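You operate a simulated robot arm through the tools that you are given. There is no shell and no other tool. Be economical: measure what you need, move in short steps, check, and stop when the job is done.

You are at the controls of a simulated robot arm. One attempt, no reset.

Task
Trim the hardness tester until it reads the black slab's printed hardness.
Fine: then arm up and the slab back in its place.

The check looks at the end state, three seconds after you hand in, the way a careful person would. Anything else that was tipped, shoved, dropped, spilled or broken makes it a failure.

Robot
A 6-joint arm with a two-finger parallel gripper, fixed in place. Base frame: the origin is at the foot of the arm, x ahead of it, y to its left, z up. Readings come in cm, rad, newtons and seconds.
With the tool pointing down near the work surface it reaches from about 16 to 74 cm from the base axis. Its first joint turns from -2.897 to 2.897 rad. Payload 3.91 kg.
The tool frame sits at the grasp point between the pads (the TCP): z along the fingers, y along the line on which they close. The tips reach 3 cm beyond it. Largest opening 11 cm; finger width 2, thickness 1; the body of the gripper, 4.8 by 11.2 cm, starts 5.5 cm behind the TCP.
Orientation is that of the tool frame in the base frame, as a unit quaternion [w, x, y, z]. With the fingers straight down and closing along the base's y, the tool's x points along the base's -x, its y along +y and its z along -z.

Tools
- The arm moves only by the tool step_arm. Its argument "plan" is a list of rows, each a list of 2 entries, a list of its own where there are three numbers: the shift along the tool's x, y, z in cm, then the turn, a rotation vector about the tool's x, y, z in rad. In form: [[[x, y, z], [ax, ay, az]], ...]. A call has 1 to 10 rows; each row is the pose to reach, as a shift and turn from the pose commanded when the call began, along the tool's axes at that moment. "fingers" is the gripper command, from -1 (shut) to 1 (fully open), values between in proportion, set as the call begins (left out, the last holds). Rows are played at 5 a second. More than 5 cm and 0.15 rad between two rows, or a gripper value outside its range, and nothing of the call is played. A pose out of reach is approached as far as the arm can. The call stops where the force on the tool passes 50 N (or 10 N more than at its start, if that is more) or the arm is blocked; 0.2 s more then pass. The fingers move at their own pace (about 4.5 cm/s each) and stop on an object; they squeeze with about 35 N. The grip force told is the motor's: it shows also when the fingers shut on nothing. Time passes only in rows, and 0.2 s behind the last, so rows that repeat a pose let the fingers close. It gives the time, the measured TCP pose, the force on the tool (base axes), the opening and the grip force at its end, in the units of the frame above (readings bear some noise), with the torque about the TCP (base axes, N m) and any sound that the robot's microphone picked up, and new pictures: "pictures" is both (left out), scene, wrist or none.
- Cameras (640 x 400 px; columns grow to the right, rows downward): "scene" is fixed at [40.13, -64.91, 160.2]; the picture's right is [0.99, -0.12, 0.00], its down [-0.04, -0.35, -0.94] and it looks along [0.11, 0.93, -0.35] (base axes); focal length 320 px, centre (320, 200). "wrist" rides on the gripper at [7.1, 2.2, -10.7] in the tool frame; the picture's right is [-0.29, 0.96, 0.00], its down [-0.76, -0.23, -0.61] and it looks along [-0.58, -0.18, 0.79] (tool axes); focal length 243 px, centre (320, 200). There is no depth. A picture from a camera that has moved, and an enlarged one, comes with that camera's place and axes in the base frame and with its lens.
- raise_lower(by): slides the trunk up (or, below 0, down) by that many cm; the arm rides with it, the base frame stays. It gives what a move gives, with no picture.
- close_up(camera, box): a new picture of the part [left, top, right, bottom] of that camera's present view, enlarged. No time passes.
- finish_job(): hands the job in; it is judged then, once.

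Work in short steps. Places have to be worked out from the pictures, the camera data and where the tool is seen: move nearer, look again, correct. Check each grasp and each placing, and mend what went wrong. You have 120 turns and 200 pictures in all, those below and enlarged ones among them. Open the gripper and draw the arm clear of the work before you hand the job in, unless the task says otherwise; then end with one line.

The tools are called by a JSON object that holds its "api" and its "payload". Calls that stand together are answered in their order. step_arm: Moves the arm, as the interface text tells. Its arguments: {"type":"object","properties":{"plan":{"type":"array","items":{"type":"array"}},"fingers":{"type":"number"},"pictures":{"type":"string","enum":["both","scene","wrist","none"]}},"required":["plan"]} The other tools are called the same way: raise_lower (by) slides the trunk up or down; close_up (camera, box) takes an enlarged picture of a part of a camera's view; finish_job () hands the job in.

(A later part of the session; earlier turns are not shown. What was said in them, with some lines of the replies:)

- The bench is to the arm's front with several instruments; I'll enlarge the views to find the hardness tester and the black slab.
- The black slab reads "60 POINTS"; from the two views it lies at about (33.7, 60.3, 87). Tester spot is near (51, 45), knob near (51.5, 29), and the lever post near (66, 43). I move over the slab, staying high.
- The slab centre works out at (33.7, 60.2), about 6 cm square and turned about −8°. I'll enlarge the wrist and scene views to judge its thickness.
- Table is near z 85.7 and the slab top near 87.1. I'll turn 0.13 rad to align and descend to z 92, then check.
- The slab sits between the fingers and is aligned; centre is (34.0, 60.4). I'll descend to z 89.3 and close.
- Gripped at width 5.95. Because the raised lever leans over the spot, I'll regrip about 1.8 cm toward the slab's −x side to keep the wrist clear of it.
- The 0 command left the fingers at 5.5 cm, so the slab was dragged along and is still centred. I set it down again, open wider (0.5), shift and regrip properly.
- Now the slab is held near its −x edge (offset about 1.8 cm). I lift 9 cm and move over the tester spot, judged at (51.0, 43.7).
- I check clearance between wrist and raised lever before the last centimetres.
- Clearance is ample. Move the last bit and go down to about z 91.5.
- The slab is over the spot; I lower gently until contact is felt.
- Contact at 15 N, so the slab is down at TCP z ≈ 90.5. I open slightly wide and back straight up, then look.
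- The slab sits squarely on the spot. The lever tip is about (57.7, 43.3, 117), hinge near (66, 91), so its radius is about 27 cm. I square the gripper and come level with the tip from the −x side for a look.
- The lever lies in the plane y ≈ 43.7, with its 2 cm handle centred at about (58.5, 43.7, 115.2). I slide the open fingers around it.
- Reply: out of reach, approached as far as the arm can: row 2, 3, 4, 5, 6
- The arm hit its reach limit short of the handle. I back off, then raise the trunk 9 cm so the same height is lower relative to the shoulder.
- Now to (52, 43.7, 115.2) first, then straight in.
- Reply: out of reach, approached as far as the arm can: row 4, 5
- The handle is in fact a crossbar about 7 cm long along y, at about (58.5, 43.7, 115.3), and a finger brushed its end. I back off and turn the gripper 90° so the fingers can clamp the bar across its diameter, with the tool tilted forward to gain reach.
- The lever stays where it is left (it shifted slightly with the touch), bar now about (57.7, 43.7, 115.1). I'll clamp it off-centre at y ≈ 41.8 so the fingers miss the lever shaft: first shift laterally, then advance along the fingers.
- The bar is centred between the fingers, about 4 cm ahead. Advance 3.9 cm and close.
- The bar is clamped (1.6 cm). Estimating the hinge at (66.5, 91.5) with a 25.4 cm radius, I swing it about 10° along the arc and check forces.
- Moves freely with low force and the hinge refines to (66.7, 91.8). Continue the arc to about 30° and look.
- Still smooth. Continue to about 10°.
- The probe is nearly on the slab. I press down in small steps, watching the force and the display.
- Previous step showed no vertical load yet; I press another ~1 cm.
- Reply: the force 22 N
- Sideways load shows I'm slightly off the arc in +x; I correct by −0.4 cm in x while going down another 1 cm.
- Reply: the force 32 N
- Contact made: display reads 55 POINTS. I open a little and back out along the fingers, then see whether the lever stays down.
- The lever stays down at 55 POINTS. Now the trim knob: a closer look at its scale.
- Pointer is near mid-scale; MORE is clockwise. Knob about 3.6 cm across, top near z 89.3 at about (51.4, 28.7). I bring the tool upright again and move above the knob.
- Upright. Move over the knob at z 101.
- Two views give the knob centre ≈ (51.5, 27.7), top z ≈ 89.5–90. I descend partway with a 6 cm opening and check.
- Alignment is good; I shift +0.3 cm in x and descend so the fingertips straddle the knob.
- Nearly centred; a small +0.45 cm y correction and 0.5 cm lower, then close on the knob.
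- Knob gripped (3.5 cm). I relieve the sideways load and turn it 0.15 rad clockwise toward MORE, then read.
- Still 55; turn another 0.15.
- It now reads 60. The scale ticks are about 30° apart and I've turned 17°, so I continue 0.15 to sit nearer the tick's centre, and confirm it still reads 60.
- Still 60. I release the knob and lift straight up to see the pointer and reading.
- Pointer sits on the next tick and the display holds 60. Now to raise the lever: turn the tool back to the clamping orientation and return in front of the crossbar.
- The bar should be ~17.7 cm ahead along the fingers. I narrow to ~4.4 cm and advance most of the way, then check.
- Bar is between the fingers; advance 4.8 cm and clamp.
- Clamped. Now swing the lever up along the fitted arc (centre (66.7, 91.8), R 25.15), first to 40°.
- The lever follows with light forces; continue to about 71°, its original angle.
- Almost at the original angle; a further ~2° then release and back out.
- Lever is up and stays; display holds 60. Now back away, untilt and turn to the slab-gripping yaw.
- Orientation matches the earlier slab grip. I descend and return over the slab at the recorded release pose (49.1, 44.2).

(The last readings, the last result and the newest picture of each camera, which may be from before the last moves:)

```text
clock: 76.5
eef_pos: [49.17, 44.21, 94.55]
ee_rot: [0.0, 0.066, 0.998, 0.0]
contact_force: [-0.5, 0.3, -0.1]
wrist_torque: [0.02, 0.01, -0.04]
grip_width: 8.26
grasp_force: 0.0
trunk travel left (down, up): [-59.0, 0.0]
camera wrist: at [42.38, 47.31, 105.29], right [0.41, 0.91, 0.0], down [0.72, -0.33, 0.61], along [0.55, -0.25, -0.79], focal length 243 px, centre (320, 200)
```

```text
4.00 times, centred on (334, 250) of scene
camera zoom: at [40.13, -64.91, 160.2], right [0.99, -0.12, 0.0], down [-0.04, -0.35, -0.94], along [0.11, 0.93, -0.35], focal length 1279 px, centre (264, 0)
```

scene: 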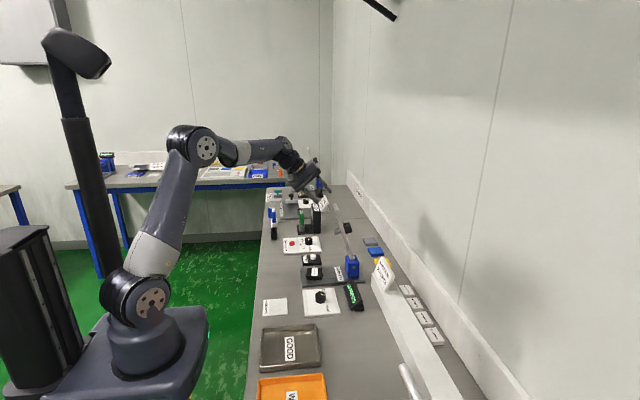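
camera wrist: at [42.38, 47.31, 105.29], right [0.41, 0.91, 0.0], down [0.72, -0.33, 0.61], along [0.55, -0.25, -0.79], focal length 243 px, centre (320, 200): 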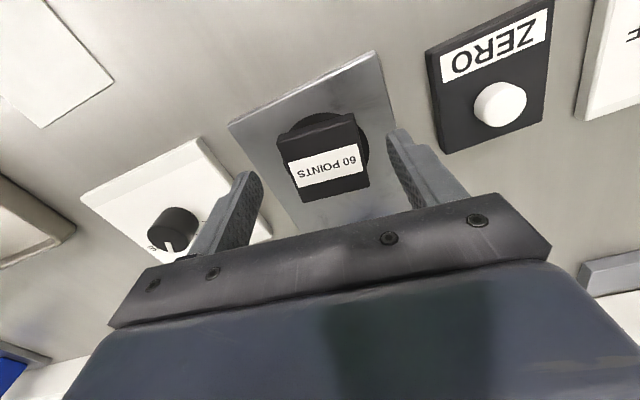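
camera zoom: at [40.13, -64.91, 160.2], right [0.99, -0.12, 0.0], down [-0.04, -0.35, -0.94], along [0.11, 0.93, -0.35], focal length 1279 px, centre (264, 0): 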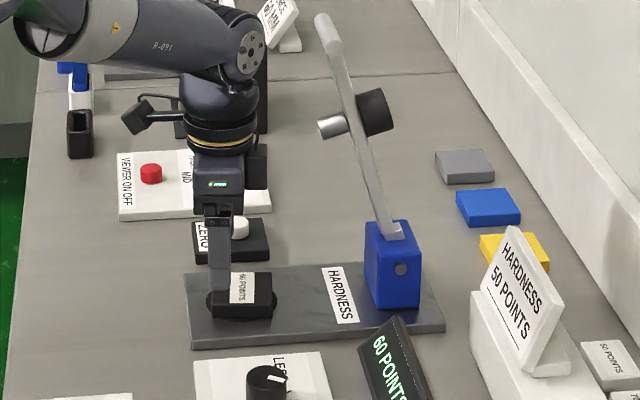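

Aligned as before and the lever is clear. Descend to z ≈ 90.6 and grip.

{"api": "step_arm", "payload": {"plan": [[[0, 0, 2], [0, 0, 0]], [[0, 0, 3.5], [0, 0, 0]], [[0, 0, 3.95], [0, 0, 0]], [[0, 0, 3.95], [0, 0, 0]]], "pictures": "none"}}

{"api": "step_arm", "payload": {"plan": [[[0, 0, 0], [0, 0, 0]], [[0, 0, 0], [0, 0, 0]], [[0, 0, 0], [0, 0, 0]], [[0, 0, 0], [0, 0, 0]], [[0, 0, 0], [0, 0, 0]], [[0, 0, -3], [0, 0, 0]], [[0, 0, -7.5], [0, 0, 0]], [[0, 0, -7.5], [0, 0, 0]]], "fingers": -1}}

```text
clock: 77.5
eef_pos: [49.02, 44.3, 90.49]
ee_rot: [0.0, 0.066, 0.998, 0.0]
contact_force: [0.4, 0.1, -0.1]
wrist_torque: [-0.02, 0.0, 0.02]
grip_width: 8.24
grasp_force: 0.0
trunk travel left (down, up): [-59.0, 0.0]
```

```text
clock: 79.2
eef_pos: [48.99, 44.05, 98.05]
ee_rot: [0.0, 0.066, 0.998, 0.0]
contact_force: [-0.2, 0.5, 0.1]
wrist_torque: [0.02, 0.0, -0.02]
grip_width: 5.9
grasp_force: 35.7
trunk travel left (down, up): [-59.0, 0.0]
camera wrist: at [42.26, 46.97, 108.8], right [0.41, 0.91, 0.0], down [0.72, -0.33, 0.61], along [0.55, -0.25, -0.79], focal length 243 px, centre (320, 200)
```

scene: 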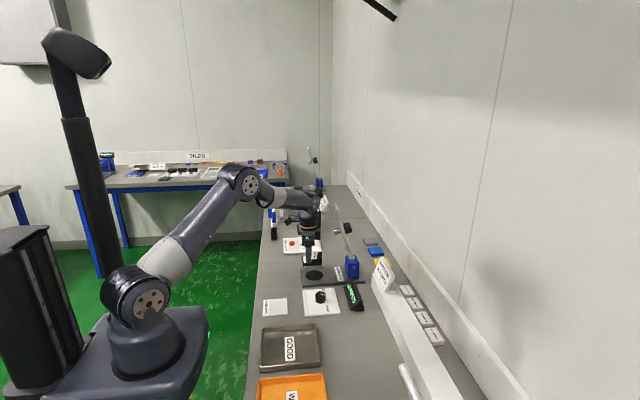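
wrist: 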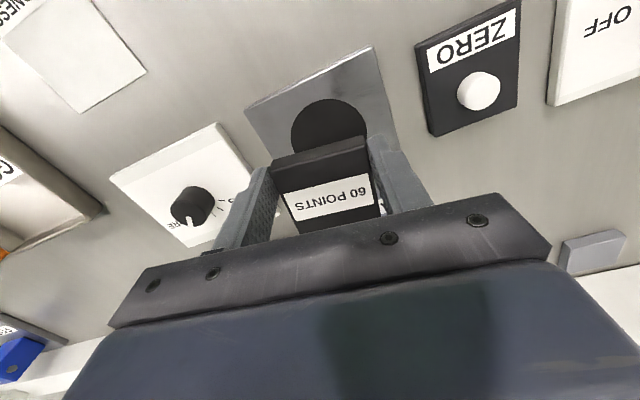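

Slab held. Carry it back to its original spot: TCP target (32.07, 60.6).

{"api": "step_arm", "payload": {"plan": [[[3, 2.2, 0], [0, 0, 0]], [[6.3, 4.7, 0], [0, 0, 0]], [[9.5, 7.1, 0], [0, 0, 0]], [[12.7, 9.5, 0], [0, 0, 0]], [[16, 11.9, 0], [0, 0, 0]], [[18.95, 14.13, 0], [0, 0, 0]], [[18.95, 14.13, 4], [0, 0, 0]], [[18.95, 14.13, 6.5], [0, 0, 0]], [[18.95, 14.13, 6.5], [0, 0, 0]]], "pictures": "none"}}

```text
clock: 81.2
eef_pos: [31.9, 60.76, 91.8]
ee_rot: [0.0, 0.066, 0.998, 0.0]
contact_force: [0.0, 0.5, -0.9]
wrist_torque: [0.0, 0.0, -0.04]
grip_width: 5.89
grasp_force: 34.8
trunk travel left (down, up): [-59.0, 0.0]
```

Within 0.2 cm; trim that and lower to z ≈ 89.2.

{"api": "step_arm", "payload": {"plan": [[[-0.18, -0.12, 1], [0, 0, 0]], [[-0.18, -0.12, 2], [0, 0, 0]], [[-0.18, -0.12, 2.6], [0, 0, 0]], [[-0.18, -0.12, 2.6], [0, 0, 0]]], "pictures": "none"}}

{"api": "close_up", "payload": {"camera": "scene", "box": [256, 240, 288, 270]}}

```text
clock: 82.2
eef_pos: [32.15, 60.65, 89.37]
ee_rot: [0.001, 0.066, 0.998, 0.002]
contact_force: [-1.1, 0.4, 8.3]
wrist_torque: [-0.33, -0.01, -0.06]
grip_width: 5.9
grasp_force: 35.0
trunk travel left (down, up): [-59.0, 0.0]
```

```text
13.33 times, centred on (272, 255) of scene
camera zoom: at [40.13, -64.91, 160.2], right [0.99, -0.12, 0.0], down [-0.04, -0.35, -0.94], along [0.11, 0.93, -0.35], focal length 4263 px, centre (960, -533)
```

zoom: 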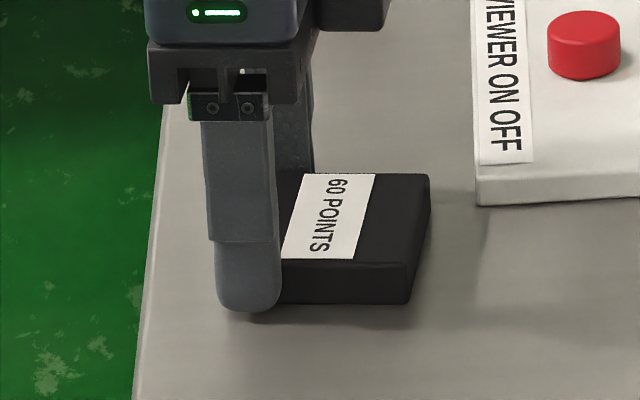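

On the table, only ~0.25 cm too far in +x compared with the original picture; lift slightly, correct, and release.

{"api": "step_arm", "payload": {"plan": [[[0, 0, -0.4], [0, 0, 0]], [[0.22, 0, -0.4], [0, 0, 0]], [[0.22, 0, 0], [0, 0, 0]], [[0.22, 0, 0], [0, 0, 0]]], "pictures": "none"}}

{"api": "step_arm", "payload": {"plan": [[[0, 0, -0.1], [0, 0, 0]], [[0, 0, -0.1], [0, 0, 0]], [[0, 0, -0.1], [0, 0, 0]], [[0, 0, -0.1], [0, 0, 0]], [[0, 0, -4], [0, 0, 0]], [[0, 0, -8.5], [0, 0, 0]], [[0, 0, -13], [0, 0, 0]], [[0, 0, -13], [0, 0, 0]]], "fingers": 0.6, "pictures": "none"}}

{"api": "close_up", "payload": {"camera": "scene", "box": [256, 240, 288, 270]}}

```text
clock: 83.2
eef_pos: [31.99, 60.55, 89.34]
ee_rot: [0.0, 0.066, 0.998, 0.001]
contact_force: [1.5, -2.0, 17.4]
wrist_torque: [-0.47, -0.05, 0.03]
grip_width: 5.91
grasp_force: 35.6
trunk travel left (down, up): [-59.0, 0.0]
```

```text
clock: 85.0
eef_pos: [31.93, 60.82, 102.19]
ee_rot: [0.0, 0.066, 0.998, 0.001]
contact_force: [-1.1, -0.4, 0.5]
wrist_torque: [0.01, 0.05, 0.0]
grip_width: 8.78
grasp_force: 0.1
trunk travel left (down, up): [-59.0, 0.0]
```

```text
13.33 times, centred on (272, 255) of scene
camera zoom: at [40.13, -64.91, 160.2], right [0.99, -0.12, 0.0], down [-0.04, -0.35, -0.94], along [0.11, 0.93, -0.35], focal length 4263 px, centre (960, -533)
```

zoom: 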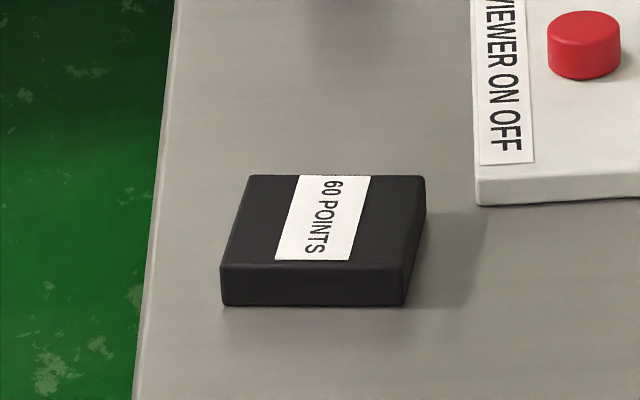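

The slab is back within about 1 mm of its original picture. I withdraw the arm toward its starting place and take a final look.

{"api": "step_arm", "payload": {"plan": [[[0, 0, -4.5], [0, 0, 0]], [[1, -3, -8], [0, 0, 0]], [[3, -7, -10], [0, 0, 0]], [[5, -11, -12], [0, 0, 0]], [[7, -15, -14], [0, 0, 0]], [[9, -19, -16], [0, 0, 0]], [[9, -19, -16], [0, 0, 0]]], "pictures": "scene"}}

{"api": "close_up", "payload": {"camera": "scene", "box": [256, 200, 400, 320]}}

```text
clock: 86.7
eef_pos: [20.41, 42.64, 117.9]
ee_rot: [0.0, 0.066, 0.998, -0.001]
contact_force: [-0.2, 0.3, -0.4]
wrist_torque: [-0.02, 0.01, -0.01]
grip_width: 8.82
grasp_force: 0.1
trunk travel left (down, up): [-59.0, 0.0]
```

scene: 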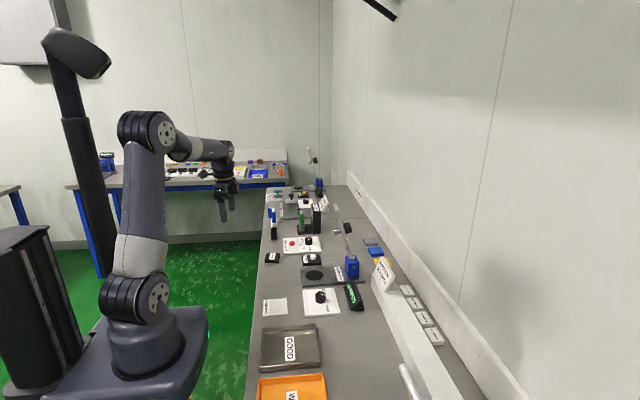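

```text
3.33 times, centred on (328, 260) of scene
camera zoom: at [40.13, -64.91, 160.2], right [0.99, -0.12, 0.0], down [-0.04, -0.35, -0.94], along [0.11, 0.93, -0.35], focal length 1066 px, centre (293, 0)
```

zoom: 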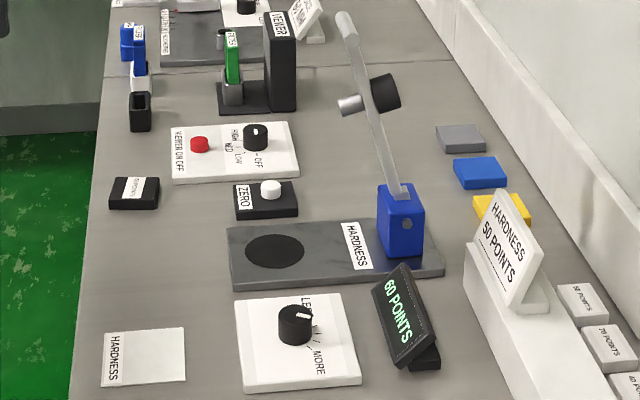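

The display holds 60 POINTS, the lever is up, the slab is back in its place and nothing else has moved; I hand in.

{"api": "finish_job", "payload": {}}

```text
The job is handed in.
```

The hardness tester is trimmed and reads 60 POINTS, the black slab's printed value; the tester's arm is up and the slab is back within about 1 mm of where it started.
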